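You operate a simulated robot arm through the tools that you are given. There is no shell and no other tool.

The job below is to be done with a simulated two-armed robot. You get a single attempt, and the scene is never put back.

JOB
Pick up the pot plant from the desk with one hand, pass it to the other hand and put it on the workbench. Set down upright: pot plant.

It is judged by the outcome, as a careful person would: the job done as asked, and still so three seconds after it is handed in. It fails if anything else is knocked over, pushed out of place, dropped, spilled or broken.

ROBOT AND FRAMES
Two 7-joint arms with two-finger parallel grippers on one trunk, on a base that moves. Base frame: it is fixed to the floor where the robot stands at the start and does not move with it; the origin is under the middle of the robot, x ahead of it, y to its left, z up. Units: mm, degrees, N and s.
The left shoulder is at the start at [81, 182, 1039], the right one opposite. With the tool pointing down near the work surface each hand reaches from about 320 to 760 mm from the robot's upright axis, wherever it stands, measured 20 degrees to its own side. Places, roughly: pot plant [-1750, 1250, 750]; workbench (24x44 cm) [-2060, -720, 800]. Payload 3.91 kg a hand.
The tool frame of a hand sits at the grasp point between the pads (the TCP): z along the fingers, y along the line on which they close. The tips reach 30 mm beyond it. Largest opening 110 mm; finger width 20, thickness 10; the body of the gripper, 48 by 112 mm, starts 55 mm behind the TCP.
Orientation is that of the tool frame in the base frame, as a unit quaternion [x, y, z, w]. With the fingers straight down and closing along the base's y, the tool's x points along the base's -x, its y along +y and its z along -z.

CONTROLS
- The arms move only by the tool nudge_tool. It takes "left_moves", "right_moves" or both (then of equal length, played together; a hand with none holds still); each is a list of rows, each a list of 7 numbers: the turn, a rotation vector about the tool's x, y, z in degrees, then the shift along the tool's x, y, z in cm, then the opening, from 0 (shut) to 1 (fully open). In form: [[wx, wy, wz, dx, dy, dz, jaw], ...]. A call has 1 to 20 rows; each row shifts and turns the commanded pose from where the row before left it, along the tool's axes as they then stand. A row lasts 0.2 s, in which the tool goes at most 50 mm and 8.6 degrees; a call with a longer step from one row to the next is refused whole, and so is a gripper value outside its range. Where a pose cannot be reached the arm comes as near as it can. A force on the tool above 40 N (or 10 N above the force at the start of the call, whichever is more), or a blocked arm, ends the call early, and 0.2 s more pass. The fingers move at their own pace (about 72 mm/s each) and stop on an object; they squeeze with about 24 N. The grip force told is the motor's: it shows also when the fingers shut on nothing. Time passes only in rows, and 0.2 s behind the last, so rows that do not move let the fingers close. The reply holds the time, the measured pose of the TCP, the force on the tool along the base axes, the opening and the grip force, in the units named above and with some noise, with the torque about the TCP (base axes, N m) and any sound that the robot's microphone picked up.
- Cameras (640 x 400 px; columns grow to the right, rows downward): "scene" is now at [228.5, -2, 1215.7]; the picture's right is [0.00, -1.00, 0.00], its down [-0.65, -0.00, -0.76] and it looks along [0.76, 0.00, -0.65] (base axes); focal length 268 px, centre (320, 200). "left" rides on the left gripper at [73, -17, -103] in its tool frame; the picture's right is [0.23, 0.97, 0.00], its down [-0.76, 0.18, -0.62] and it looks along [-0.61, 0.14, 0.78] (tool axes); focal length 222 px, centre (320, 200). "right" rides on the right gripper at [72, 17, -103] in its tool frame; the picture's right is [-0.23, 0.97, 0.00], its down [-0.76, -0.18, -0.62] and it looks along [-0.61, -0.14, 0.78] (tool axes); focal length 222 px, centre (320, 200). There is no depth. A picture from a camera that has moved, and an enlarged one, comes with that camera's place and axes in the base frame and with its lens.
- capture(camera): a new picture of that camera. No time passes.
- raise_lower(by): moves the trunk up (or, below 0, down) by that many mm; the arms and the scene camera ride with it, the base frame stays. It gives what a move gives, with no picture.
- drive_base(legs): drives the robot by 1 to 6 legs, each [ahead, left, turn to the left] in mm, mm and degrees, along the robot's own axes; the way and the turn of a leg run together, so that a leg with both is an arc; at most 1500 mm and 180 degrees a leg. The arms and the cameras ride along, it lands a little off, and it stops where it bumps. It gives what a move gives.
- pan_tilt(pan, tilt): turns the head with the scene camera to pan (to the left, within 80 degrees either way) and tilt (down, from -29 to 69), counted from straight ahead of the robot (the tilt from the chest, where the trunk bows). It gives what a move gives.
- close_up(camera, box): a new picture of the part [left, top, right, bottom] of that camera's present view, enlarged. No time passes.
- finish_job(): hands the job in; it is judged then, once.

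Places have to be worked out from the pictures, the camera data and where the tool is seen. Open the grippers and draw the arms clear of the work before you hand the job in, unless the task says otherwise.

The tools are called after "Call:" as name(argument=value, ...) on one line, values as JSON. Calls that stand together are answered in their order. nudge_tool: Moves the arms, as the interface text tells. Its arguments: {"type":"object","properties":{"left_moves":{"type":"array","items":{"type":"array","items":{"type":"number"}}},"right_moves":{"type":"array","items":{"type":"array","items":{"type":"number"}}}},"required":[]} The other tools are called the same way: raise_lower (by) moves the trunk up or down; drive_base (legs) drives the base; pan_tilt (pan, tilt) turns the head that bears the scene camera; capture (camera) takes a picture; close_up (camera, box) takes an enlarged picture of a part of a camera's view; finish_job () hands the job in.

At the start:

```text
clock: 0.0
left_tool_pos: [579.6, 190.7, 993.9]
left_tcp_rot: [-0.001, 1.0, 0.0, -0.001]
left_force: [-0.5, -0.8, -0.3]
left_wrist_torque: [-0.01, 0.02, -0.01]
left_finger_gap: 109.9
left_finger_force: 0.2
right_tool_pos: [466.5, -214.3, 1018.8]
right_tcp_rot: [0.0, 1.0, 0.0, 0.001]
right_force: [-0.1, -0.6, 0.3]
right_wrist_torque: [0.0, 0.01, 0.0]
right_finger_gap: 109.9
right_finger_force: 0.1
trunk travel left (down, up): [-300.0, 214.0]
robot x, y, heading: [2.7, 0.1, -0.1]
head pan, tilt (commanded): [0.1, 40.2]
```

scene: 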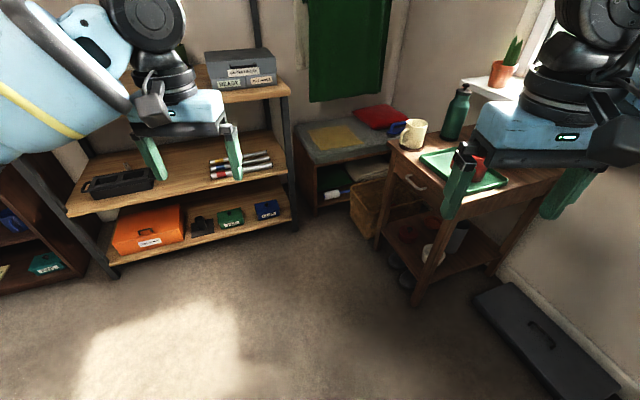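
right: 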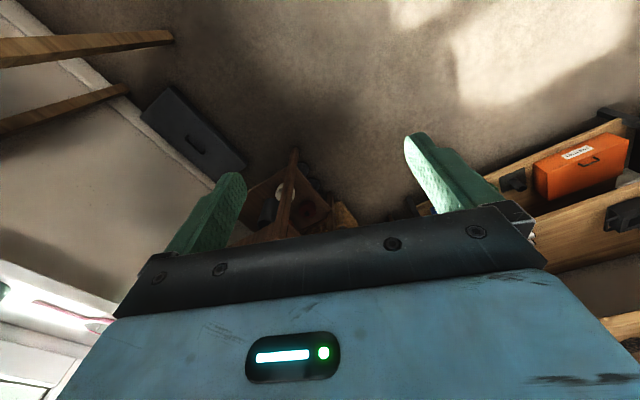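
left: 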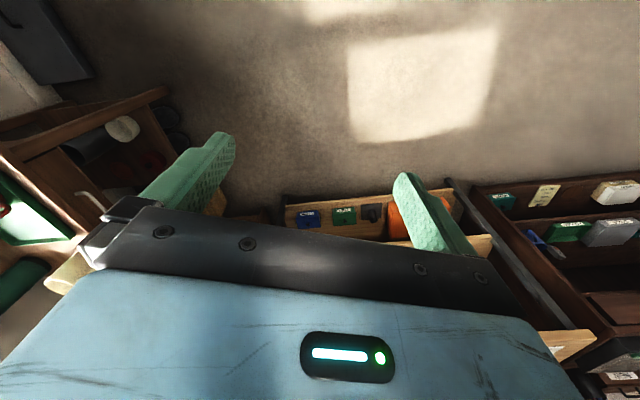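

The scene picture shows shelves and a desk ahead; the plant and the workbench are behind the robot. I first look around with the head to check the free floor before turning.

Call:
pan_tilt(pan=80, tilt=25)

Call:
capture(camera="scene")

Call:
pan_tilt(pan=-80, tilt=25)

Call:
capture(camera="scene")

```text
clock: 1.5
left_tool_pos: [579.6, 191.5, 993.7]
left_tcp_rot: [0.0, 1.0, 0.0, 0.0]
left_force: [-0.1, 1.0, 0.1]
left_wrist_torque: [0.0, 0.02, 0.02]
left_finger_gap: 109.9
left_finger_force: 0.1
right_tool_pos: [466.7, -213.2, 1017.7]
right_tcp_rot: [0.0, 1.0, 0.0, 0.001]
right_force: [0.4, -0.3, -0.7]
right_wrist_torque: [0.03, 0.04, 0.01]
right_finger_gap: 109.9
right_finger_force: 0.0
trunk travel left (down, up): [-300.0, 214.0]
robot x, y, heading: [1.1, 0.4, 0.1]
head pan, tilt (commanded): [80.0, 25.0]
```

```text
taken
camera scene: at [159.7, 88.5, 1239.3], right [0.98, -0.17, 0.0], down [-0.07, -0.42, -0.91], along [0.16, 0.89, -0.42], focal length 268 px, centre (320, 200)
```

scene: 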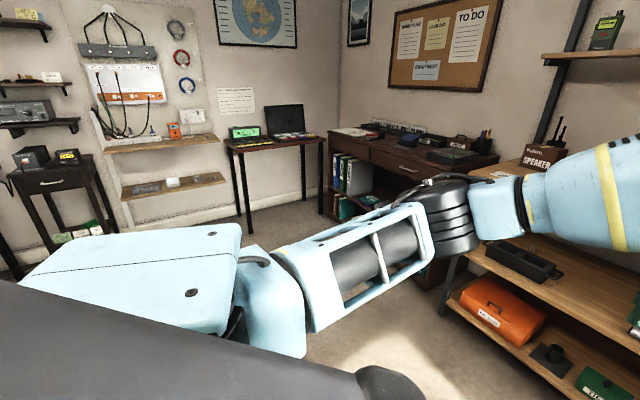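

```text
clock: 4.0
left_tool_pos: [579.5, 192.4, 992.6]
left_tcp_rot: [-0.001, 1.0, 0.0, -0.001]
left_force: [-0.4, 0.3, -1.1]
left_wrist_torque: [0.01, -0.01, 0.02]
left_finger_gap: 110.0
left_finger_force: 0.1
right_tool_pos: [466.8, -214.7, 1018.3]
right_tcp_rot: [0.0, 1.0, 0.0, 0.0]
right_force: [-0.9, -0.1, 0.1]
right_wrist_torque: [-0.03, -0.02, 0.01]
right_finger_gap: 110.2
right_finger_force: 0.0
trunk travel left (down, up): [-300.0, 214.0]
robot x, y, heading: [3.9, 5.7, 0.1]
head pan, tilt (commanded): [-80.0, 25.0]
```

```text
taken
camera scene: at [159.7, -92.9, 1239.3], right [-0.98, -0.17, 0.0], down [-0.07, 0.42, -0.91], along [0.16, -0.89, -0.42], focal length 268 px, centre (320, 200)
```

scene: 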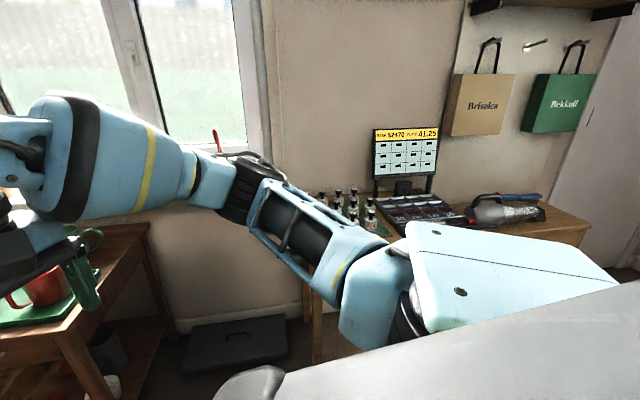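

The left side (around +y) has open floor, so I turn the robot left 90° in place and look again.

Call:
drive_base(legs=[[0, 0, 90]])

Call:
pan_tilt(pan=50, tilt=25)

Call:
capture(camera="scene")

Call:
pan_tilt(pan=0, tilt=25)

Call:
capture(camera="scene")

```text
clock: 8.2
left_tool_pos: [-199.9, 576.5, 993.0]
left_tcp_rot: [0.713, -0.701, 0.0, -0.001]
left_force: [0.2, -0.4, -0.4]
left_wrist_torque: [0.0, 0.07, 0.02]
left_finger_gap: 109.8
left_finger_force: 0.1
right_tool_pos: [206.4, 470.9, 1018.3]
right_tcp_rot: [0.712, -0.703, 0.0, 0.0]
right_force: [-0.4, -0.8, 0.3]
right_wrist_torque: [0.0, -0.04, 0.0]
right_finger_gap: 109.9
right_finger_force: 0.0
trunk travel left (down, up): [-300.0, 214.0]
robot x, y, heading: [-1.2, -1.0, 90.8]
head pan, tilt (commanded): [-80.0, 25.0]
```

```text
clock: 10.4
left_tool_pos: [-200.2, 576.8, 994.2]
left_tcp_rot: [0.712, -0.702, 0.0, 0.001]
left_force: [0.4, 0.4, -0.1]
left_wrist_torque: [-0.01, -0.01, 0.01]
left_finger_gap: 110.0
left_finger_force: 0.0
right_tool_pos: [204.8, 470.2, 1017.8]
right_tcp_rot: [0.712, -0.702, 0.0, 0.0]
right_force: [-0.2, -0.2, 0.2]
right_wrist_torque: [0.02, -0.01, 0.02]
right_finger_gap: 110.0
right_finger_force: 0.0
trunk travel left (down, up): [-300.0, 214.0]
robot x, y, heading: [0.2, 1.6, 90.6]
head pan, tilt (commanded): [50.0, 25.0]
```

```text
taken
camera scene: at [-75.1, 201.2, 1239.3], right [0.63, 0.78, 0.0], down [0.33, -0.27, -0.91], along [-0.7, 0.57, -0.42], focal length 268 px, centre (320, 200)
```

scene: 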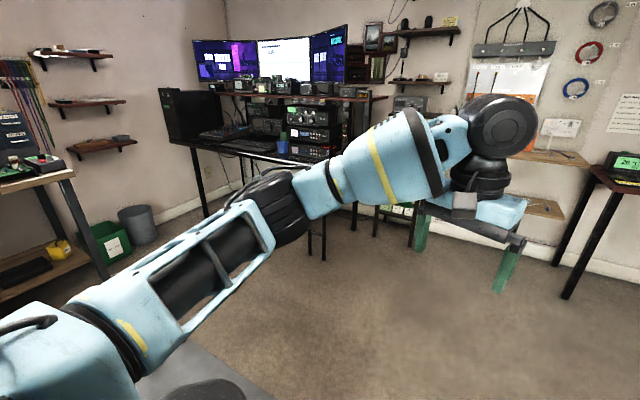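

```text
clock: 11.5
left_tool_pos: [-199.3, 575.7, 992.8]
left_tcp_rot: [0.712, -0.702, 0.0, 0.0]
left_force: [-1.0, 0.6, -0.4]
left_wrist_torque: [-0.05, 0.02, -0.03]
left_finger_gap: 110.0
left_finger_force: 0.1
right_tool_pos: [206.6, 469.1, 1019.0]
right_tcp_rot: [0.712, -0.702, 0.0, 0.0]
right_force: [1.2, 1.2, -0.3]
right_wrist_torque: [0.01, -0.01, 0.0]
right_finger_gap: 110.2
right_finger_force: 0.0
trunk travel left (down, up): [-300.0, 214.0]
robot x, y, heading: [-0.7, 1.9, 90.6]
head pan, tilt (commanded): [0.0, 25.0]
```

```text
taken
camera scene: at [-5.1, 235.1, 1239.3], right [1.0, 0.02, 0.0], down [0.01, -0.42, -0.91], along [-0.01, 0.91, -0.42], focal length 268 px, centre (320, 200)
```

scene: 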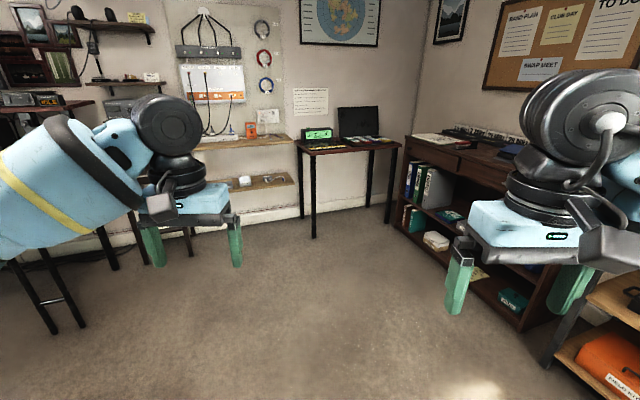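

The desk with the monitors, around (-1750, 1250), is to the left ahead. I zoom on it to look for the plant.

Call:
pan_tilt(pan=50, tilt=20)

Call:
close_up(camera="scene", box=[150, 20, 450, 210])

Call:
close_up(camera="scene", box=[0, 20, 200, 220])

```text
clock: 12.7
left_tool_pos: [-199.5, 577.5, 994.2]
left_tcp_rot: [0.713, -0.702, 0.001, 0.0]
left_force: [0.4, 1.2, -0.2]
left_wrist_torque: [-0.02, 0.01, -0.01]
left_finger_gap: 110.1
left_finger_force: 0.1
right_tool_pos: [206.2, 469.3, 1018.3]
right_tcp_rot: [0.712, -0.702, 0.0, 0.0]
right_force: [0.3, -1.0, -0.9]
right_wrist_torque: [-0.03, 0.03, -0.01]
right_finger_gap: 110.0
right_finger_force: 0.0
trunk travel left (down, up): [-300.0, 214.0]
robot x, y, heading: [0.1, -1.0, 90.8]
head pan, tilt (commanded): [50.0, 20.0]
```

```text
2.11 times, centred on (300, 115) of scene
camera zoom: at [-75.8, 201.9, 1247.4], right [0.63, 0.77, 0.0], down [0.27, -0.22, -0.94], along [-0.73, 0.59, -0.34], focal length 564 px, centre (362, 379)
```

zoom: 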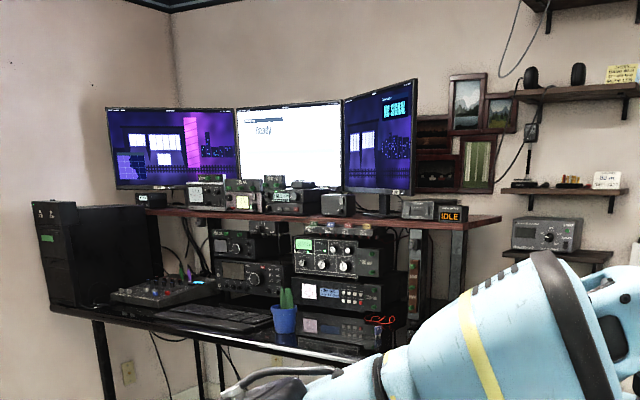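

```text
2.00 times, centred on (100, 120) of scene
camera zoom: at [-75.8, 201.9, 1247.4], right [0.63, 0.77, 0.0], down [0.27, -0.22, -0.94], along [-0.73, 0.59, -0.34], focal length 535 px, centre (760, 360)
```

zoom: 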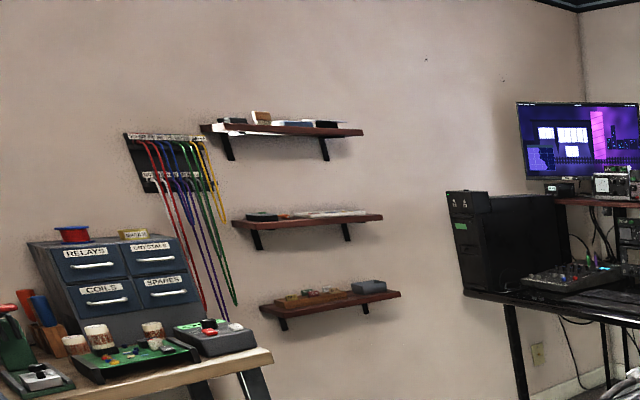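

The plant is a small cactus in a blue pot near the front edge of the desk. I turn to face -x and survey the workbench.

Call:
drive_base(legs=[[0, 0, 80]])

Call:
pan_tilt(pan=20, tilt=25)

Call:
capture(camera="scene")

Call:
pan_tilt(pan=-30, tilt=25)

Call:
capture(camera="scene")

```text
clock: 16.5
left_tool_pos: [-603.1, -93.3, 993.4]
left_tcp_rot: [0.997, -0.083, -0.001, 0.0]
left_force: [0.9, -0.1, -0.5]
left_wrist_torque: [0.0, 0.03, 0.0]
left_finger_gap: 110.1
left_finger_force: 0.1
right_tool_pos: [-426.3, 286.5, 1018.6]
right_tcp_rot: [0.997, -0.083, -0.001, -0.001]
right_force: [-0.5, 0.1, 0.8]
right_wrist_torque: [-0.01, -0.04, -0.01]
right_finger_gap: 110.1
right_finger_force: 0.0
trunk travel left (down, up): [-300.0, 214.0]
robot x, y, heading: [-4.3, -1.3, 170.8]
head pan, tilt (commanded): [50.0, 20.0]
```

```text
clock: 17.5
left_tool_pos: [-602.8, -94.3, 993.4]
left_tcp_rot: [0.997, -0.083, 0.0, 0.0]
left_force: [0.6, 0.6, -0.1]
left_wrist_torque: [0.0, -0.02, 0.0]
left_finger_gap: 109.9
left_finger_force: 0.1
right_tool_pos: [-425.3, 286.7, 1017.9]
right_tcp_rot: [0.997, -0.082, 0.0, 0.0]
right_force: [-0.2, 0.9, 0.1]
right_wrist_torque: [0.03, 0.02, 0.0]
right_finger_gap: 110.1
right_finger_force: 0.1
trunk travel left (down, up): [-300.0, 214.0]
robot x, y, heading: [-3.8, -2.0, 170.5]
head pan, tilt (commanded): [20.0, 25.0]
```

```text
taken
camera scene: at [-235.4, 4.7, 1239.3], right [-0.18, 0.98, 0.0], down [0.42, 0.08, -0.91], along [-0.89, -0.17, -0.42], focal length 268 px, centre (320, 200)
```

scene: 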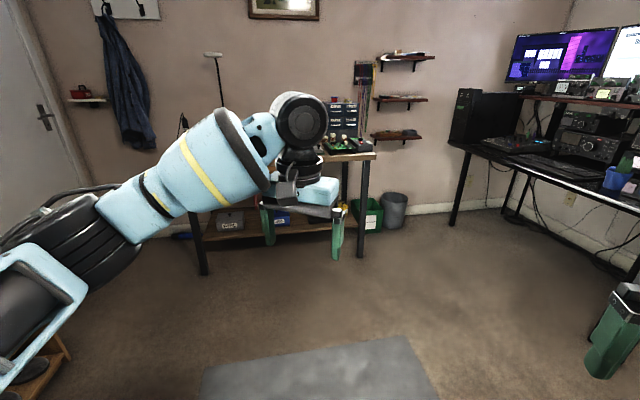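

```text
clock: 18.7
left_tool_pos: [-603.0, -93.4, 993.1]
left_tcp_rot: [0.997, -0.081, 0.0, 0.0]
left_force: [-0.3, 0.2, 0.1]
left_wrist_torque: [0.01, -0.03, 0.0]
left_finger_gap: 109.8
left_finger_force: 0.1
right_tool_pos: [-425.8, 285.9, 1017.1]
right_tcp_rot: [0.997, -0.083, 0.0, 0.001]
right_force: [-0.3, -0.8, 0.3]
right_wrist_torque: [0.01, 0.04, 0.02]
right_finger_gap: 109.9
right_finger_force: 0.0
trunk travel left (down, up): [-300.0, 214.0]
robot x, y, heading: [0.4, -1.2, 170.4]
head pan, tilt (commanded): [-30.0, 25.0]
```

```text
taken
camera scene: at [-216.0, 80.1, 1239.3], right [0.63, 0.77, 0.0], down [0.33, -0.27, -0.91], along [-0.7, 0.58, -0.42], focal length 268 px, centre (320, 200)
```

scene: 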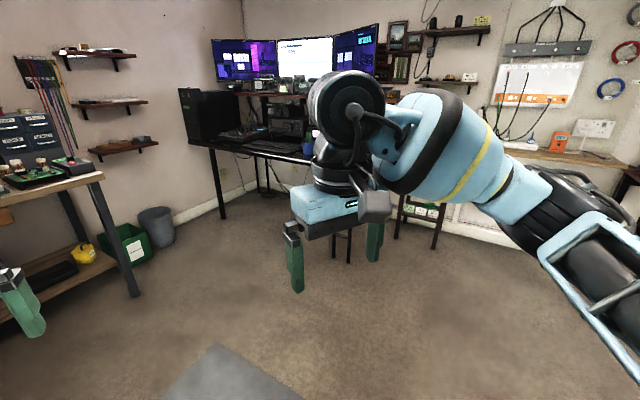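

The desk corner is to my right, and a flat mat lies on the floor ahead. I go around the mat: turn to heading ~120, then drive to roughly (-1150, 550).

Call:
drive_base(legs=[[0, 0, -50], [676, 71, 0], [415, 625, 0]])

Call:
pan_tilt(pan=0, tilt=35)

Call:
capture(camera="scene")

Call:
pan_tilt(pan=30, tilt=35)

Call:
capture(camera="scene")

```text
clock: 30.2
left_tool_pos: [-1609.8, 976.7, 994.3]
left_tcp_rot: [0.87, -0.493, 0.001, 0.0]
left_force: [-0.1, 0.2, -0.7]
left_wrist_torque: [0.03, 0.0, 0.03]
left_finger_gap: 109.9
left_finger_force: 0.0
right_tool_pos: [-1206.6, 1087.2, 1016.9]
right_tcp_rot: [0.869, -0.494, 0.0, 0.0]
right_force: [-0.6, 0.8, -0.2]
right_wrist_torque: [-0.01, 0.01, 0.0]
right_finger_gap: 110.1
right_finger_force: 0.0
trunk travel left (down, up): [-300.0, 214.0]
robot x, y, heading: [-1147.2, 578.9, 120.6]
head pan, tilt (commanded): [-30.0, 25.0]
```

```text
clock: 31.1
left_tool_pos: [-1611.2, 976.9, 993.8]
left_tcp_rot: [0.87, -0.493, 0.001, 0.0]
left_force: [0.7, 0.5, -0.2]
left_wrist_torque: [0.0, -0.02, 0.02]
left_finger_gap: 110.0
left_finger_force: 0.0
right_tool_pos: [-1205.0, 1087.2, 1017.4]
right_tcp_rot: [0.87, -0.494, 0.0, -0.001]
right_force: [0.1, -1.4, -0.3]
right_wrist_torque: [0.02, 0.03, 0.01]
right_finger_gap: 110.2
right_finger_force: 0.1
trunk travel left (down, up): [-300.0, 214.0]
robot x, y, heading: [-1152.2, 577.6, 120.8]
head pan, tilt (commanded): [0.0, 35.0]
```

```text
taken
camera scene: at [-1271.0, 774.9, 1223.6], right [0.86, 0.51, 0.0], down [0.29, -0.49, -0.82], along [-0.42, 0.7, -0.57], focal length 268 px, centre (320, 200)
```

scene: 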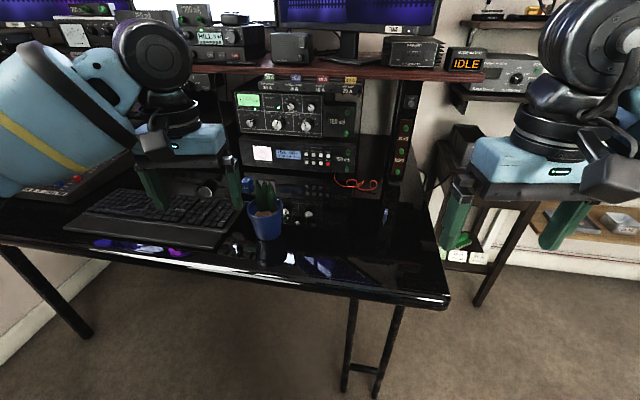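

```text
clock: 32.1
left_tool_pos: [-1612.2, 976.5, 992.5]
left_tcp_rot: [0.87, -0.493, 0.0, 0.0]
left_force: [-0.9, 0.4, 0.5]
left_wrist_torque: [0.0, 0.0, -0.01]
left_finger_gap: 109.9
left_finger_force: 0.1
right_tool_pos: [-1205.9, 1087.3, 1018.2]
right_tcp_rot: [0.869, -0.494, 0.0, 0.001]
right_force: [0.2, -0.3, 1.5]
right_wrist_torque: [-0.01, -0.01, 0.0]
right_finger_gap: 109.9
right_finger_force: 0.1
trunk travel left (down, up): [-300.0, 214.0]
robot x, y, heading: [-1150.5, 576.9, 120.8]
head pan, tilt (commanded): [30.0, 35.0]
```

```text
taken
camera scene: at [-1302.8, 742.3, 1223.5], right [0.49, 0.87, 0.0], down [0.5, -0.28, -0.82], along [-0.71, 0.4, -0.57], focal length 268 px, centre (320, 200)
```

scene: 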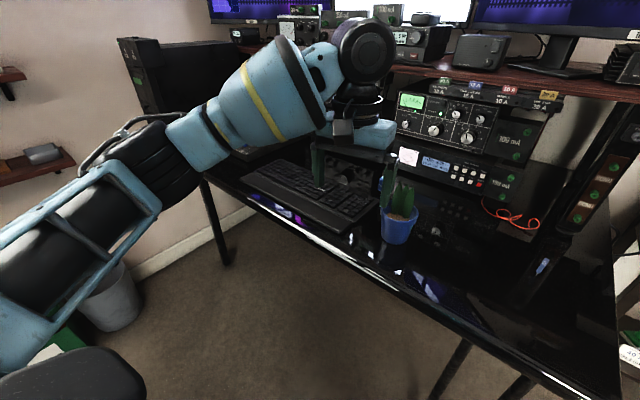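

The pot sits on the black desk near its front edge, right of the keyboard, at roughly (-1665, 1155, ~735). I take the left wrist camera view and a close-up to get a better fix.

Call:
capture(camera="left")

Call:
close_up(camera="scene", box=[330, 150, 490, 270])

Call:
capture(camera="right")

```text
taken
camera left: at [-1559.4, 923.0, 1096.2], right [-0.72, -0.69, 0.0], down [-0.54, 0.56, 0.62], along [-0.43, 0.45, -0.78], focal length 222 px, centre (320, 200)
```

left: 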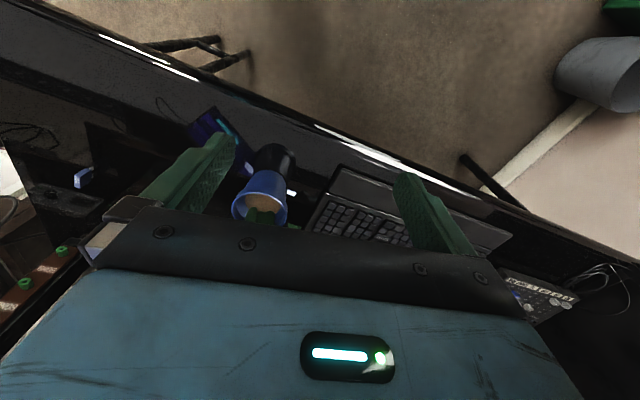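

```text
3.33 times, centred on (410, 210) of scene
camera zoom: at [-1302.8, 742.3, 1223.5], right [0.49, 0.87, 0.0], down [0.5, -0.28, -0.82], along [-0.71, 0.4, -0.57], focal length 892 px, centre (20, 167)
```

zoom: 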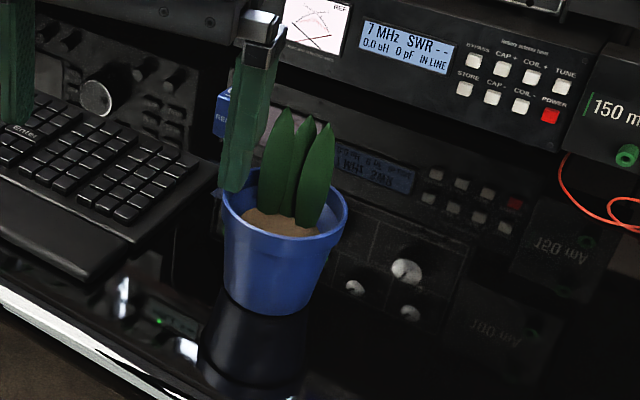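

```text
taken
camera right: at [-1182.4, 1016.2, 1121.3], right [-0.95, -0.3, 0.0], down [-0.24, 0.74, 0.62], along [-0.19, 0.59, -0.78], focal length 222 px, centre (320, 200)
```

right: 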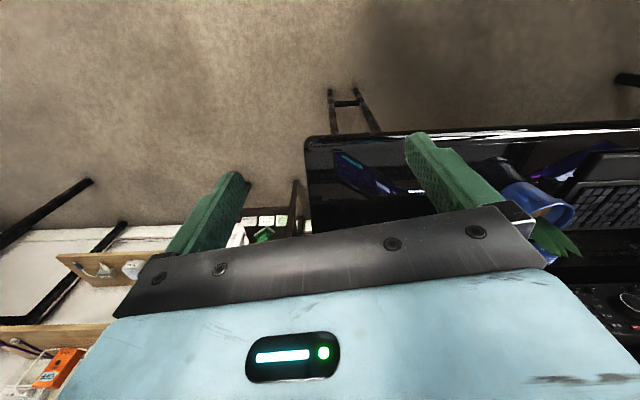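

The pot is about 90 mm wide at the rim, 75 mm tall with leaves up to ~160 mm, and about 135 mm in from the desk's front edge (the edge is turned ~22°). I test in free space whether the right hand can pitch its fingers forward: 20 cm ahead, then pitching.

Call:
nudge_tool(right_moves=[[0, 0, 0, -5, 0, 0, 1], [0, 0, 0, -5, 0, 0, 1], [0, 0, 0, -5, 0, 0, 1], [0, -8, 0, 0, 0, 0, 1], [0, -8, 0, 0, 0, 0, 1], [0, -8, 0, 0, 0, 0, 1], [0, -8, 0, 0, 0, 0, 1], [0, -8, 0, 0, 0, 0, 1], [0, -8, 0, 0, 0, 0, 1], [0, -8, 0, 0, 0, 0, 1]])

```text
clock: 34.3
left_tool_pos: [-1610.0, 975.7, 993.9]
left_tcp_rot: [0.87, -0.493, -0.001, 0.001]
left_force: [-0.7, -0.2, -0.2]
left_wrist_torque: [-0.01, -0.01, 0.01]
left_finger_gap: 110.0
left_finger_force: 0.1
right_tool_pos: [-1282.9, 1216.1, 1018.7]
right_tcp_rot: [0.767, -0.435, -0.41, -0.232]
right_force: [-0.1, -0.2, -0.8]
right_wrist_torque: [0.03, 0.03, -0.01]
right_finger_gap: 110.2
right_finger_force: 0.0
trunk travel left (down, up): [-300.0, 214.0]
robot x, y, heading: [-1150.8, 575.3, 120.8]
head pan, tilt (commanded): [30.0, 35.0]
```

The pitch of 56° was reached exactly. I now test going to horizontal and rolling about the finger axis to see if the camera can be brought on top.

Call:
nudge_tool(right_moves=[[0, -8.5, 0, 0, 0, 0, 1], [0, -8.5, 0, 0, 0, 0, 1], [0, -8.5, 0, 0, 0, 0, 1], [0, -8.5, 0, 0, 0, 0, 1], [0, 0, 8.5, 0, 0, 0, 1], [0, 0, 8.5, 0, 0, 0, 1], [0, 0, 8.5, 0, 0, 0, 1], [0, 0, 8.5, 0, 0, 0, 1], [0, 0, 8.5, 0, 0, 0, 1], [0, 0, 8.5, 0, 0, 0, 1]])

Call:
nudge_tool(right_moves=[[0, 0, 8.6, 0, 0, 0, 1], [0, 0, 8.6, 0, 0, 0, 1], [0, 0, 8.6, 0, 0, 0, 1], [0, 0, 8.6, 0, 0, 0, 1], [0, 0, 8.6, 0, 0, 0, 1], [0, 0, 8.6, 0, 0, 0, 1], [0, 0, 8.6, 0, 0, 0, 1], [0, 0, 8.6, 0, 0, 0, 1], [0, 0, 8.6, 0, 0, 0, 1], [0, 0, 8.6, 0, 0, 0, 1], [0, 0, 8.6, 0, 0, 0, 1], [0, 0, 8.6, 0, 0, 0, 1], [0, 0, 8.6, 0, 0, 0, 1], [0, 0, 8.6, 0, 0, 0, 1], [0, 0, 8.6, 0, 0, 0, 1]])

```text
clock: 36.5
left_tool_pos: [-1611.6, 975.0, 993.6]
left_tcp_rot: [0.87, -0.493, 0.001, 0.0]
left_force: [-0.1, 0.0, 0.0]
left_wrist_torque: [-0.04, -0.02, 0.02]
left_finger_gap: 110.1
left_finger_force: 0.0
right_tool_pos: [-1282.8, 1216.1, 1018.7]
right_tcp_rot: [-0.45, 0.647, 0.614, 0.043]
right_force: [-0.5, -0.5, -1.1]
right_wrist_torque: [0.0, -0.01, 0.01]
right_finger_gap: 109.8
right_finger_force: 0.0
right hand out of reach, approached as far as the arm can: row 3, 4
trunk travel left (down, up): [-300.0, 214.0]
robot x, y, heading: [-1146.9, 580.3, 120.7]
head pan, tilt (commanded): [30.0, 35.0]
```

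```text
clock: 39.7
left_tool_pos: [-1610.6, 976.2, 993.4]
left_tcp_rot: [0.87, -0.493, 0.0, 0.001]
left_force: [0.4, 0.3, -0.3]
left_wrist_torque: [0.05, 0.02, -0.01]
left_finger_gap: 110.0
left_finger_force: 0.2
right_tool_pos: [-1282.8, 1215.5, 1018.7]
right_tcp_rot: [0.391, 0.684, 0.304, -0.535]
right_force: [0.2, 1.2, 0.0]
right_wrist_torque: [-0.02, 0.01, -0.03]
right_finger_gap: 109.8
right_finger_force: 0.2
trunk travel left (down, up): [-300.0, 214.0]
robot x, y, heading: [-1151.4, 576.9, 120.8]
head pan, tilt (commanded): [30.0, 35.0]
```

The camera is now on top (tool x up), fingers 14° below horizontal. I test pitching up to fully horizontal in this roll.

Call:
nudge_tool(right_moves=[[0, 7, 0, 0, 0, 0, 1], [0, 7, 0, 0, 0, 0, 1], [0, 0, 0, 0, 0, 0, 1]])

Call:
capture(camera="right")

Call:
pan_tilt(pan=-15, tilt=35)

Call:
capture(camera="scene")

```text
clock: 40.5
left_tool_pos: [-1611.3, 975.9, 994.0]
left_tcp_rot: [0.87, -0.493, 0.0, 0.0]
left_force: [-0.4, -0.5, 0.1]
left_wrist_torque: [0.02, -0.01, -0.02]
left_finger_gap: 110.0
left_finger_force: 0.0
right_tool_pos: [-1281.7, 1214.5, 1018.5]
right_tcp_rot: [0.39, 0.686, 0.304, -0.534]
right_force: [0.0, 0.0, -0.7]
right_wrist_torque: [-0.02, -0.02, -0.01]
right_finger_gap: 109.9
right_finger_force: 0.1
right hand out of reach, approached as far as the arm can: row 1, 2
trunk travel left (down, up): [-300.0, 214.0]
robot x, y, heading: [-1148.4, 577.5, 121.0]
head pan, tilt (commanded): [30.0, 35.0]
```

```text
taken
camera right: at [-1224.9, 1153.5, 1113.4], right [0.86, 0.45, -0.22], down [0.25, -0.77, -0.59], along [-0.43, 0.45, -0.78], focal length 222 px, centre (320, 200)
```

right: 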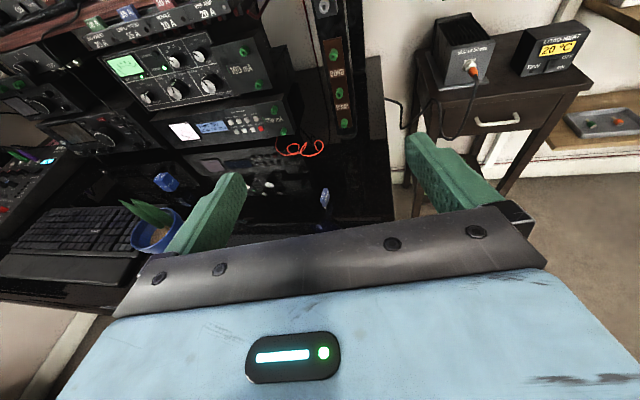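

```text
clock: 41.6
left_tool_pos: [-1612.0, 976.2, 993.4]
left_tcp_rot: [0.87, -0.493, 0.0, 0.0]
left_force: [-0.3, 0.5, -0.1]
left_wrist_torque: [0.0, 0.03, 0.04]
left_finger_gap: 110.0
left_finger_force: 0.0
right_tool_pos: [-1283.5, 1214.9, 1018.9]
right_tcp_rot: [0.39, 0.685, 0.304, -0.535]
right_force: [0.0, -0.1, 0.2]
right_wrist_torque: [0.04, -0.01, 0.0]
right_finger_gap: 110.1
right_finger_force: 0.0
trunk travel left (down, up): [-300.0, 214.0]
robot x, y, heading: [-1147.0, 578.1, 120.9]
head pan, tilt (commanded): [-15.0, 35.0]
```

```text
taken
camera scene: at [-1250.0, 783.9, 1223.5], right [0.96, 0.27, 0.0], down [0.16, -0.55, -0.82], along [-0.22, 0.79, -0.57], focal length 268 px, centre (320, 200)
```

scene: 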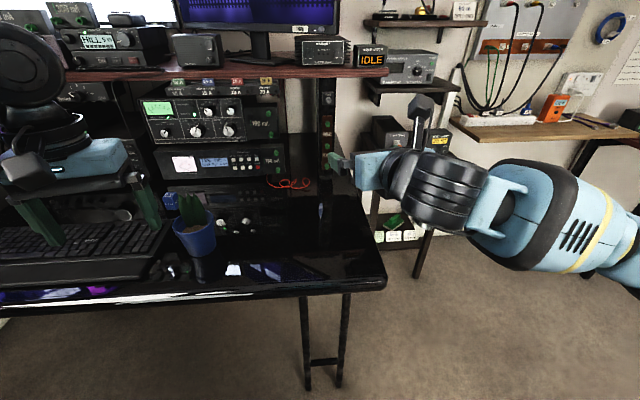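

The rolled pose works with the camera on its stalk above, so I'll grasp the pot from the front with the right hand, nearly horizontal. I first retract the left hand back and up so that it clears the desk.

Call:
nudge_tool(left_moves=[[0, 0, 0, 4, 0, -3, 1], [0, 0, 0, 4, 0, -3, 1], [0, 0, 0, 4, 0, -3, 1], [0, 0, 0, 4, 0, -3, 1]])

Call:
drive_base(legs=[[-50, 0, 0], [0, 0, -8.5], [0, 455, 0]])

Call:
pan_tilt(pan=-12, tilt=35)

Call:
capture(camera="scene")

Call:
capture(camera="right")

```text
clock: 42.6
left_tool_pos: [-1528.5, 836.9, 1114.9]
left_tcp_rot: [0.87, -0.493, 0.0, 0.001]
left_force: [0.1, -0.5, -0.8]
left_wrist_torque: [0.04, 0.03, -0.01]
left_finger_gap: 110.0
left_finger_force: 0.1
right_tool_pos: [-1282.3, 1215.5, 1019.7]
right_tcp_rot: [0.39, 0.686, 0.304, -0.534]
right_force: [0.6, -0.9, -0.2]
right_wrist_torque: [0.01, 0.02, 0.01]
right_finger_gap: 110.0
right_finger_force: 0.0
trunk travel left (down, up): [-300.0, 214.0]
robot x, y, heading: [-1151.6, 576.0, 120.8]
head pan, tilt (commanded): [-15.0, 35.0]
```

```text
clock: 48.2
left_tool_pos: [-1879.2, 676.7, 1113.6]
left_tcp_rot: [0.831, -0.557, 0.0, 0.0]
left_force: [-0.1, 0.4, -0.2]
left_wrist_torque: [-0.01, 0.02, -0.04]
left_finger_gap: 110.1
left_finger_force: 0.0
right_tool_pos: [-1580.5, 1011.5, 1018.5]
right_tcp_rot: [0.44, 0.655, 0.343, -0.51]
right_force: [0.3, -0.3, 0.8]
right_wrist_torque: [-0.03, 0.03, -0.04]
right_finger_gap: 110.0
right_finger_force: 0.1
trunk travel left (down, up): [-300.0, 214.0]
robot x, y, heading: [-1546.1, 361.5, 112.3]
head pan, tilt (commanded): [-15.0, 35.0]
```

```text
clock: 48.9
left_tool_pos: [-1879.7, 677.1, 1114.1]
left_tcp_rot: [0.831, -0.557, -0.001, 0.0]
left_force: [0.6, 0.2, 0.3]
left_wrist_torque: [-0.05, 0.01, 0.0]
left_finger_gap: 110.1
left_finger_force: 0.2
right_tool_pos: [-1581.1, 1013.6, 1018.2]
right_tcp_rot: [0.44, 0.654, 0.343, -0.511]
right_force: [-0.5, 0.4, -0.4]
right_wrist_torque: [-0.02, 0.0, -0.01]
right_finger_gap: 110.1
right_finger_force: 0.0
trunk travel left (down, up): [-300.0, 214.0]
robot x, y, heading: [-1544.9, 363.5, 112.1]
head pan, tilt (commanded): [-12.0, 35.0]
```

```text
taken
camera scene: at [-1617.2, 579.9, 1223.5], right [0.98, 0.18, 0.0], down [0.1, -0.56, -0.82], along [-0.15, 0.81, -0.57], focal length 268 px, centre (320, 200)
```

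scene: 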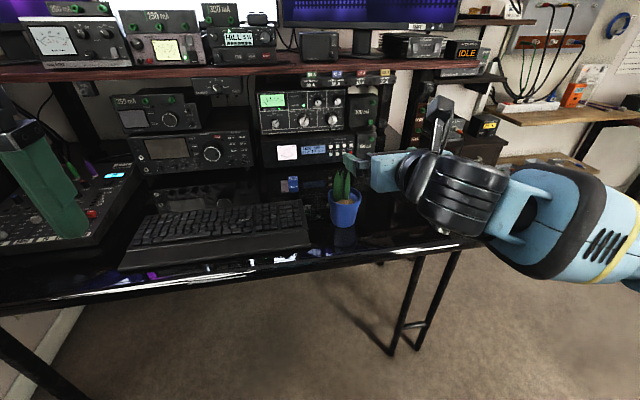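

```text
taken
camera right: at [-1533.0, 942.7, 1113.3], right [0.92, 0.32, -0.22], down [0.13, -0.8, -0.59], along [-0.36, 0.51, -0.78], focal length 222 px, centre (320, 200)
```

right: 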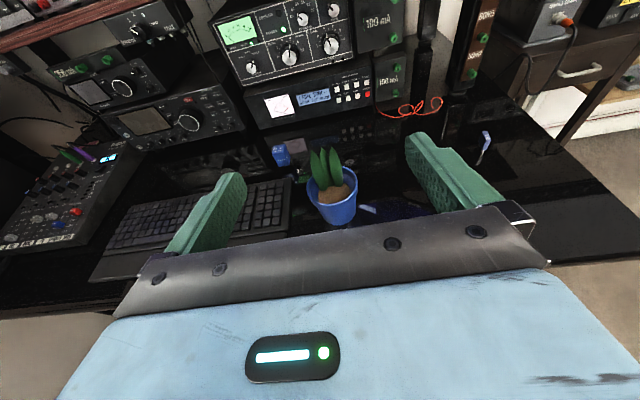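

The pot is now centered between the fingers in the wrist view. I take close-ups from the scene and right cameras for an accurate fix.

Call:
close_up(camera="scene", box=[290, 150, 400, 240])

Call:
close_up(camera="right", box=[230, 120, 430, 250])

Call:
capture(camera="left")

```text
4.44 times, centred on (345, 195) of scene
camera zoom: at [-1617.2, 579.9, 1223.5], right [0.98, 0.18, 0.0], down [0.1, -0.56, -0.82], along [-0.15, 0.81, -0.57], focal length 1190 px, centre (209, 222)
```

zoom: 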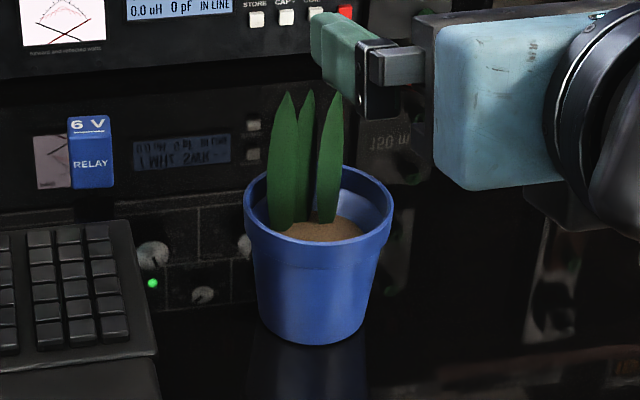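

```text
3.08 times, centred on (330, 185) of right
camera zoom: at [-1533.0, 942.7, 1113.3], right [0.92, 0.32, -0.22], down [0.13, -0.8, -0.59], along [-0.36, 0.51, -0.78], focal length 684 px, centre (289, 246)
```

zoom: 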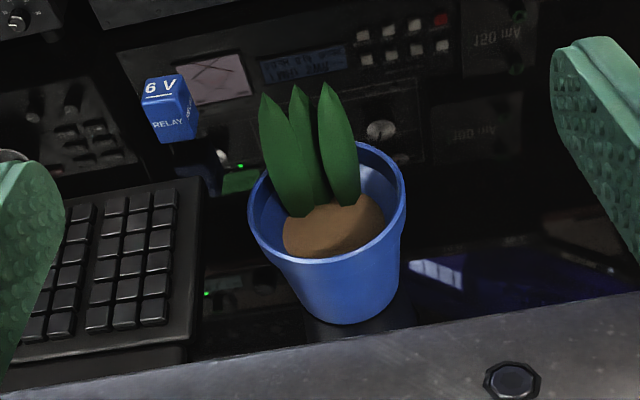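

```text
taken
camera left: at [-1837.4, 616.0, 1216.8], right [-0.82, -0.58, 0.0], down [-0.45, 0.64, 0.62], along [-0.36, 0.51, -0.78], focal length 222 px, centre (320, 200)
```

left: 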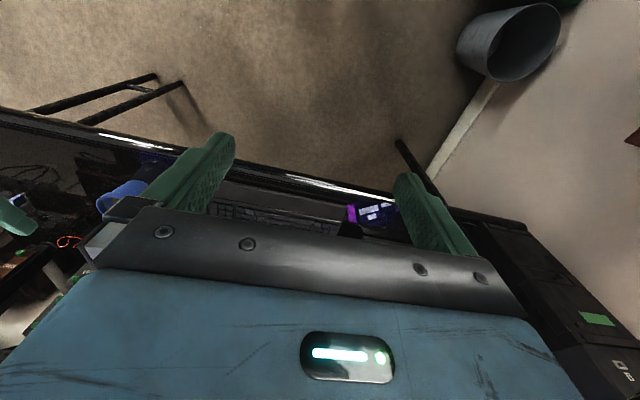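

Triangulation gives the pot axis at about (-1658, 1170), desk surface z≈740 and rim z≈816; the tool line passes ~12 mm right of it. I drive 80 mm ahead and re-check before lowering.

Call:
drive_base(legs=[[80, 0, 0]])

Call:
close_up(camera="right", box=[200, 100, 440, 260])

Call:
close_up(camera="scene", box=[260, 130, 420, 250])

```text
clock: 49.9
left_tool_pos: [-1909.9, 750.5, 1114.6]
left_tcp_rot: [0.83, -0.557, 0.001, 0.0]
left_force: [-0.7, 0.7, -0.3]
left_wrist_torque: [-0.02, 0.0, 0.0]
left_finger_gap: 109.9
left_finger_force: 0.0
right_tool_pos: [-1612.3, 1085.4, 1017.1]
right_tcp_rot: [0.44, 0.655, 0.342, -0.51]
right_force: [-0.1, 0.3, -0.8]
right_wrist_torque: [-0.01, 0.01, 0.0]
right_finger_gap: 110.0
right_finger_force: 0.0
trunk travel left (down, up): [-300.0, 214.0]
robot x, y, heading: [-1574.4, 436.5, 112.2]
head pan, tilt (commanded): [-12.0, 35.0]
```

```text
2.50 times, centred on (320, 180) of right
camera zoom: at [-1563.3, 1016.0, 1113.0], right [0.92, 0.32, -0.22], down [0.13, -0.8, -0.59], along [-0.36, 0.51, -0.78], focal length 555 px, centre (320, 250)
```

zoom: 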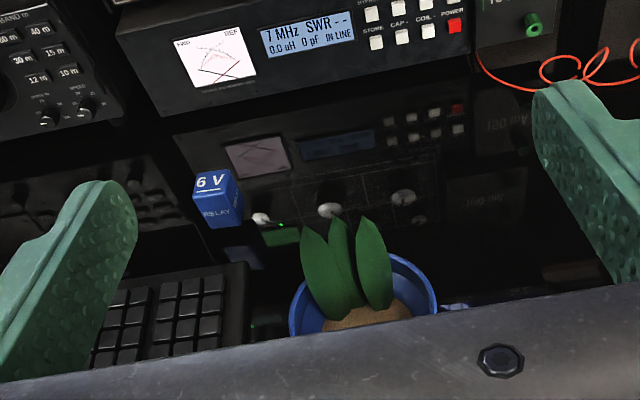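

```text
3.33 times, centred on (340, 190) of scene
camera zoom: at [-1647.4, 653.4, 1223.4], right [0.98, 0.18, 0.0], down [0.1, -0.56, -0.82], along [-0.15, 0.81, -0.57], focal length 892 px, centre (253, 233)
```

zoom: 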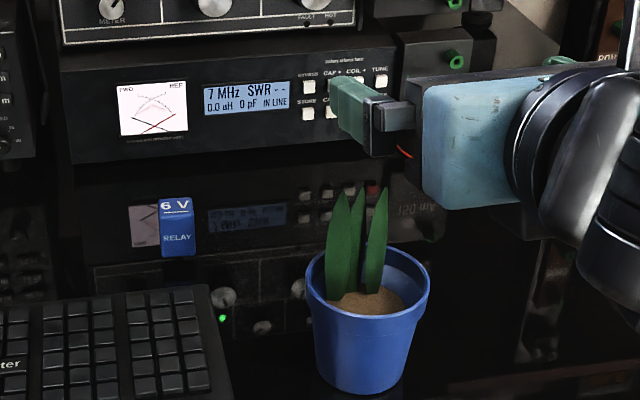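

The new views agree: pot axis ≈ (-1657, 1170), desk z≈740, ~11 mm left of the tool line and ~95 mm ahead of the TCP. I shift the hand 11 mm left and lower the trunk part of the way.

Call:
nudge_tool(right_moves=[[0, 0, 0, 0, -1.1, 0, 1], [0, 0, 0, 0, 0, 0, 1]])

Call:
raise_lower(by=-190)

Call:
capture(camera="right")

Call:
capture(camera="scene")

```text
clock: 50.5
left_tool_pos: [-1909.1, 750.1, 1113.9]
left_tcp_rot: [0.83, -0.557, 0.0, 0.0]
left_force: [-1.1, 0.0, 0.1]
left_wrist_torque: [-0.05, 0.04, 0.01]
left_finger_gap: 110.2
left_finger_force: 0.1
right_tool_pos: [-1620.1, 1082.1, 1018.3]
right_tcp_rot: [0.44, 0.655, 0.343, -0.51]
right_force: [-0.2, 0.1, -0.6]
right_wrist_torque: [0.0, -0.01, 0.05]
right_finger_gap: 109.9
right_finger_force: 0.1
trunk travel left (down, up): [-300.0, 214.0]
robot x, y, heading: [-1574.4, 429.1, 112.2]
head pan, tilt (commanded): [-12.0, 35.0]
```

```text
clock: 52.6
left_tool_pos: [-1908.8, 748.8, 924.2]
left_tcp_rot: [0.831, -0.557, -0.001, 0.0]
left_force: [-0.6, -0.1, 0.3]
left_wrist_torque: [0.01, 0.01, 0.0]
left_finger_gap: 110.1
left_finger_force: 0.0
right_tool_pos: [-1621.2, 1081.0, 829.6]
right_tcp_rot: [0.441, 0.654, 0.344, -0.51]
right_force: [0.6, -0.4, -0.5]
right_wrist_torque: [-0.01, -0.01, 0.03]
right_finger_gap: 110.1
right_finger_force: 0.1
trunk travel left (down, up): [-110.0, 404.0]
robot x, y, heading: [-1575.6, 432.1, 112.4]
head pan, tilt (commanded): [-12.0, 35.0]
```

```text
taken
camera right: at [-1572.9, 1010.9, 923.9], right [0.92, 0.32, -0.22], down [0.13, -0.8, -0.59], along [-0.36, 0.51, -0.78], focal length 222 px, centre (320, 200)
```

right: 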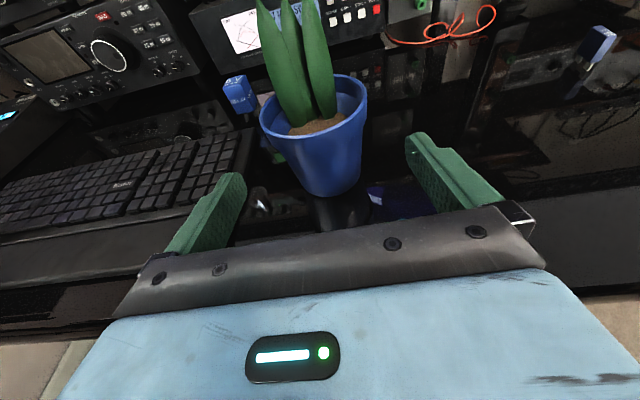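

```text
taken
camera scene: at [-1673.0, 715.9, 1011.9], right [0.98, 0.18, 0.0], down [0.1, -0.56, -0.82], along [-0.15, 0.81, -0.57], focal length 268 px, centre (320, 200)
```

scene: 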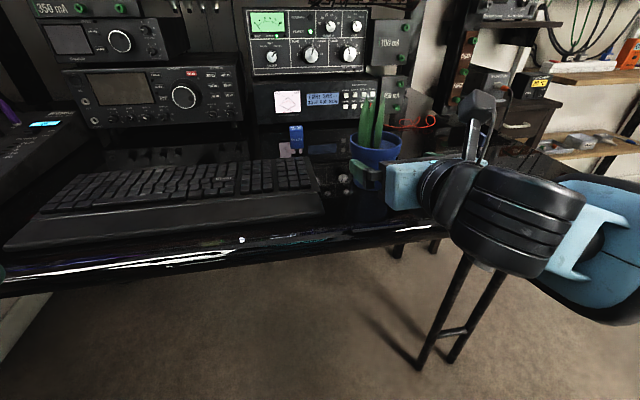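

The hand is now just above rim height and laterally aligned within a couple of mm. I take a close-up of the pot for a more exact check before the last lowering.

Call:
close_up(camera="right", box=[220, 60, 420, 220])

Call:
close_up(camera="scene", box=[310, 90, 450, 230])

```text
2.50 times, centred on (320, 140) of right
camera zoom: at [-1572.9, 1010.9, 923.9], right [0.92, 0.32, -0.22], down [0.13, -0.8, -0.59], along [-0.36, 0.51, -0.78], focal length 555 px, centre (320, 350)
```

zoom: 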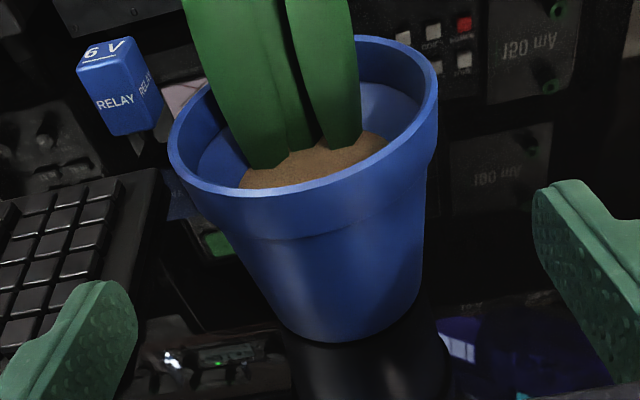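

```text
2.86 times, centred on (380, 160) of scene
camera zoom: at [-1673.0, 715.9, 1011.9], right [0.98, 0.18, 0.0], down [0.1, -0.56, -0.82], along [-0.15, 0.81, -0.57], focal length 765 px, centre (149, 314)
```

zoom: 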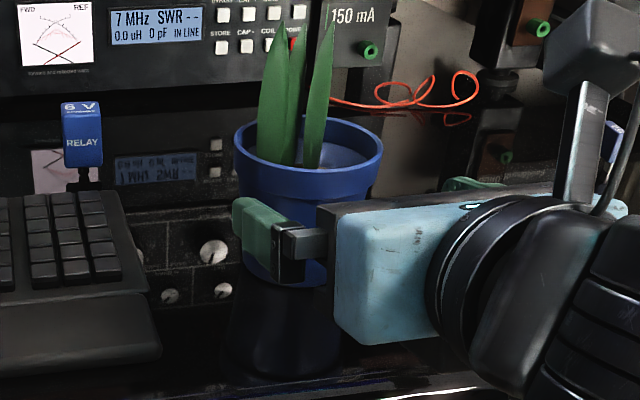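

Refining: pot axis ≈ (-1656, 1172), base z≈740, rim z≈826, hand aligned laterally within ~2 mm. I lower the trunk the final 59 mm so the TCP is ~30 mm above the desk, still ~95 mm short of the pot.

Call:
raise_lower(by=-58)

Call:
capture(camera="right")

Call:
close_up(camera="scene", box=[290, 90, 570, 265])

```text
clock: 53.6
left_tool_pos: [-1909.8, 749.0, 866.3]
left_tcp_rot: [0.831, -0.556, -0.001, 0.0]
left_force: [0.2, 0.3, -0.3]
left_wrist_torque: [0.01, 0.01, 0.03]
left_finger_gap: 109.8
left_finger_force: 0.1
right_tool_pos: [-1621.2, 1080.6, 771.3]
right_tcp_rot: [0.44, 0.654, 0.343, -0.51]
right_force: [0.1, -0.5, 0.5]
right_wrist_torque: [0.02, 0.02, -0.01]
right_finger_gap: 110.0
right_finger_force: 0.0
trunk travel left (down, up): [-52.0, 462.0]
robot x, y, heading: [-1574.7, 432.3, 112.2]
head pan, tilt (commanded): [-12.0, 35.0]
```

```text
taken
camera right: at [-1573.0, 1010.9, 865.8], right [0.92, 0.32, -0.22], down [0.13, -0.8, -0.59], along [-0.36, 0.51, -0.78], focal length 222 px, centre (320, 200)
```

right: 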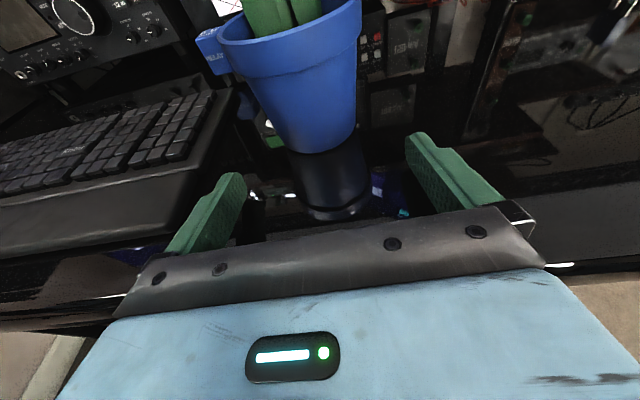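

```text
2.29 times, centred on (430, 178) of scene
camera zoom: at [-1681.3, 736.3, 947.3], right [0.98, 0.18, 0.0], down [0.1, -0.56, -0.82], along [-0.15, 0.81, -0.57], focal length 612 px, centre (69, 251)
```

zoom: 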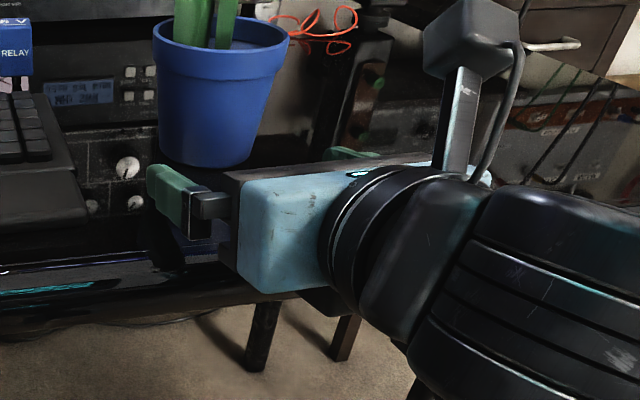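

The predicted base edge matches the wrist picture (error ≈1 mm), so the fix is good; the fingers are about 20 mm above the desk. I advance 70 mm horizontally toward the pot with open fingers and check.

Call:
nudge_tool(right_moves=[[0, 0, 0, 0.42, 0, 1.7, 1], [0, 0, 0, 0.42, 0, 1.7, 1], [0, 0, 0, 0.42, 0, 1.7, 1], [0, 0, 0, 0.42, 0, 1.7, 1], [0, 0, 0, 0, 0, 0, 1]])

Call:
capture(camera="right")

Call:
capture(camera="scene")

```text
clock: 54.0
left_tool_pos: [-1909.8, 749.0, 865.6]
left_tcp_rot: [0.83, -0.558, 0.001, 0.0]
left_force: [0.2, 1.0, -0.2]
left_wrist_torque: [-0.04, -0.02, 0.01]
left_finger_gap: 110.1
left_finger_force: 0.2
right_tool_pos: [-1626.0, 1091.9, 769.8]
right_tcp_rot: [0.439, 0.656, 0.342, -0.51]
right_force: [6.1, -8.7, 2.4]
right_wrist_torque: [-0.3, -0.2, -0.02]
right_finger_gap: 110.0
right_finger_force: 0.1
trunk travel left (down, up): [-52.0, 462.0]
robot x, y, heading: [-1573.4, 432.6, 112.3]
head pan, tilt (commanded): [-12.0, 35.0]
stopped in row 2 (right hand): the force on the tool passed its limit at 56 N (the readings are from after the stop); the commanded pose is now the measured one
```

```text
taken
camera right: at [-1578.0, 1022.9, 865.4], right [0.92, 0.32, -0.22], down [0.14, -0.8, -0.58], along [-0.36, 0.51, -0.78], focal length 222 px, centre (320, 200)
```

right: 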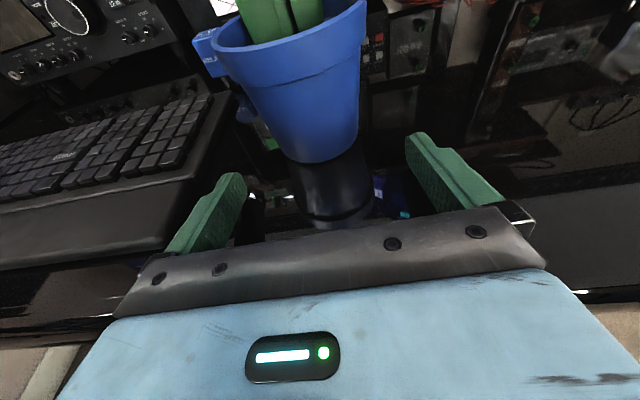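

```text
taken
camera scene: at [-1680.7, 736.3, 947.3], right [0.98, 0.18, 0.0], down [0.1, -0.56, -0.82], along [-0.14, 0.81, -0.57], focal length 268 px, centre (320, 200)
```

scene: 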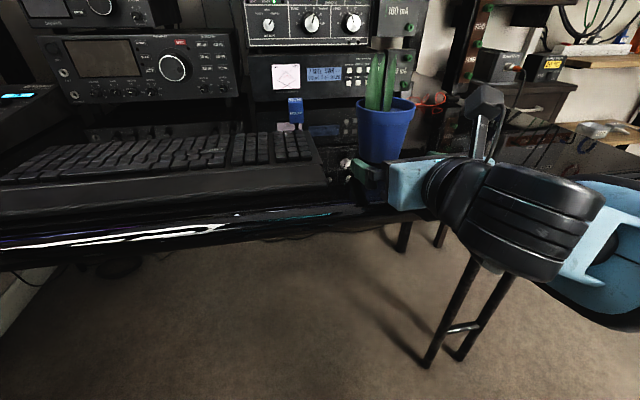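

The hand bumped at 56 N after 12 mm: the gripper body touched the desk's front edge. Re-triangulating with the wrist views alone gives a desk height of ~755 (not 740), pot axis ≈ (-1651, 1156), rim z≈838. I back off and raise the hand ~18 mm.

Call:
nudge_tool(right_moves=[[0, 0, 0, -0.364, 0, -1.455, 1], [0, 0, 0, 1.75, 0.2, -0.44, 1], [0, 0, 0, 0, 0, 0, 1]])

Call:
close_up(camera="right", box=[200, 0, 440, 250])

Call:
close_up(camera="scene", box=[290, 90, 570, 265])

```text
clock: 54.8
left_tool_pos: [-1909.4, 749.4, 865.9]
left_tcp_rot: [0.831, -0.557, 0.001, 0.0]
left_force: [0.5, 0.2, 0.2]
left_wrist_torque: [0.02, -0.04, -0.01]
left_finger_gap: 110.2
left_finger_force: 0.0
right_tool_pos: [-1619.1, 1080.0, 786.7]
right_tcp_rot: [0.44, 0.656, 0.343, -0.509]
right_force: [-0.3, -0.1, 0.0]
right_wrist_torque: [-0.03, 0.0, 0.01]
right_finger_gap: 109.8
right_finger_force: 0.1
trunk travel left (down, up): [-52.0, 462.0]
robot x, y, heading: [-1576.0, 434.4, 112.2]
head pan, tilt (commanded): [-12.0, 35.0]
```

```text
1.60 times, centred on (320, 125) of right
camera zoom: at [-1570.8, 1011.2, 882.7], right [0.92, 0.32, -0.22], down [0.14, -0.8, -0.58], along [-0.36, 0.51, -0.78], focal length 355 px, centre (320, 320)
```

zoom: 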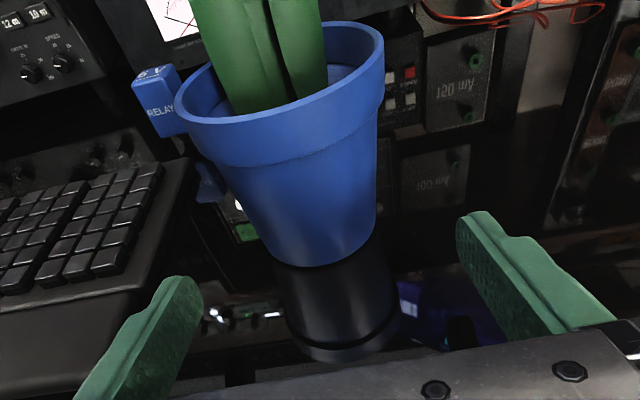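

```text
2.29 times, centred on (430, 178) of scene
camera zoom: at [-1681.1, 736.7, 947.2], right [0.98, 0.18, 0.0], down [0.1, -0.56, -0.82], along [-0.14, 0.81, -0.57], focal length 612 px, centre (69, 251)
```

zoom: 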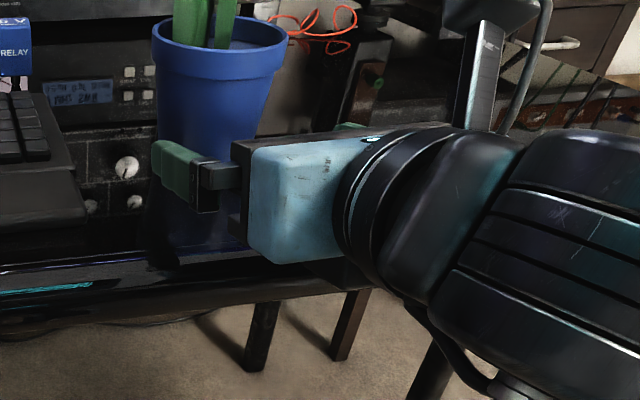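

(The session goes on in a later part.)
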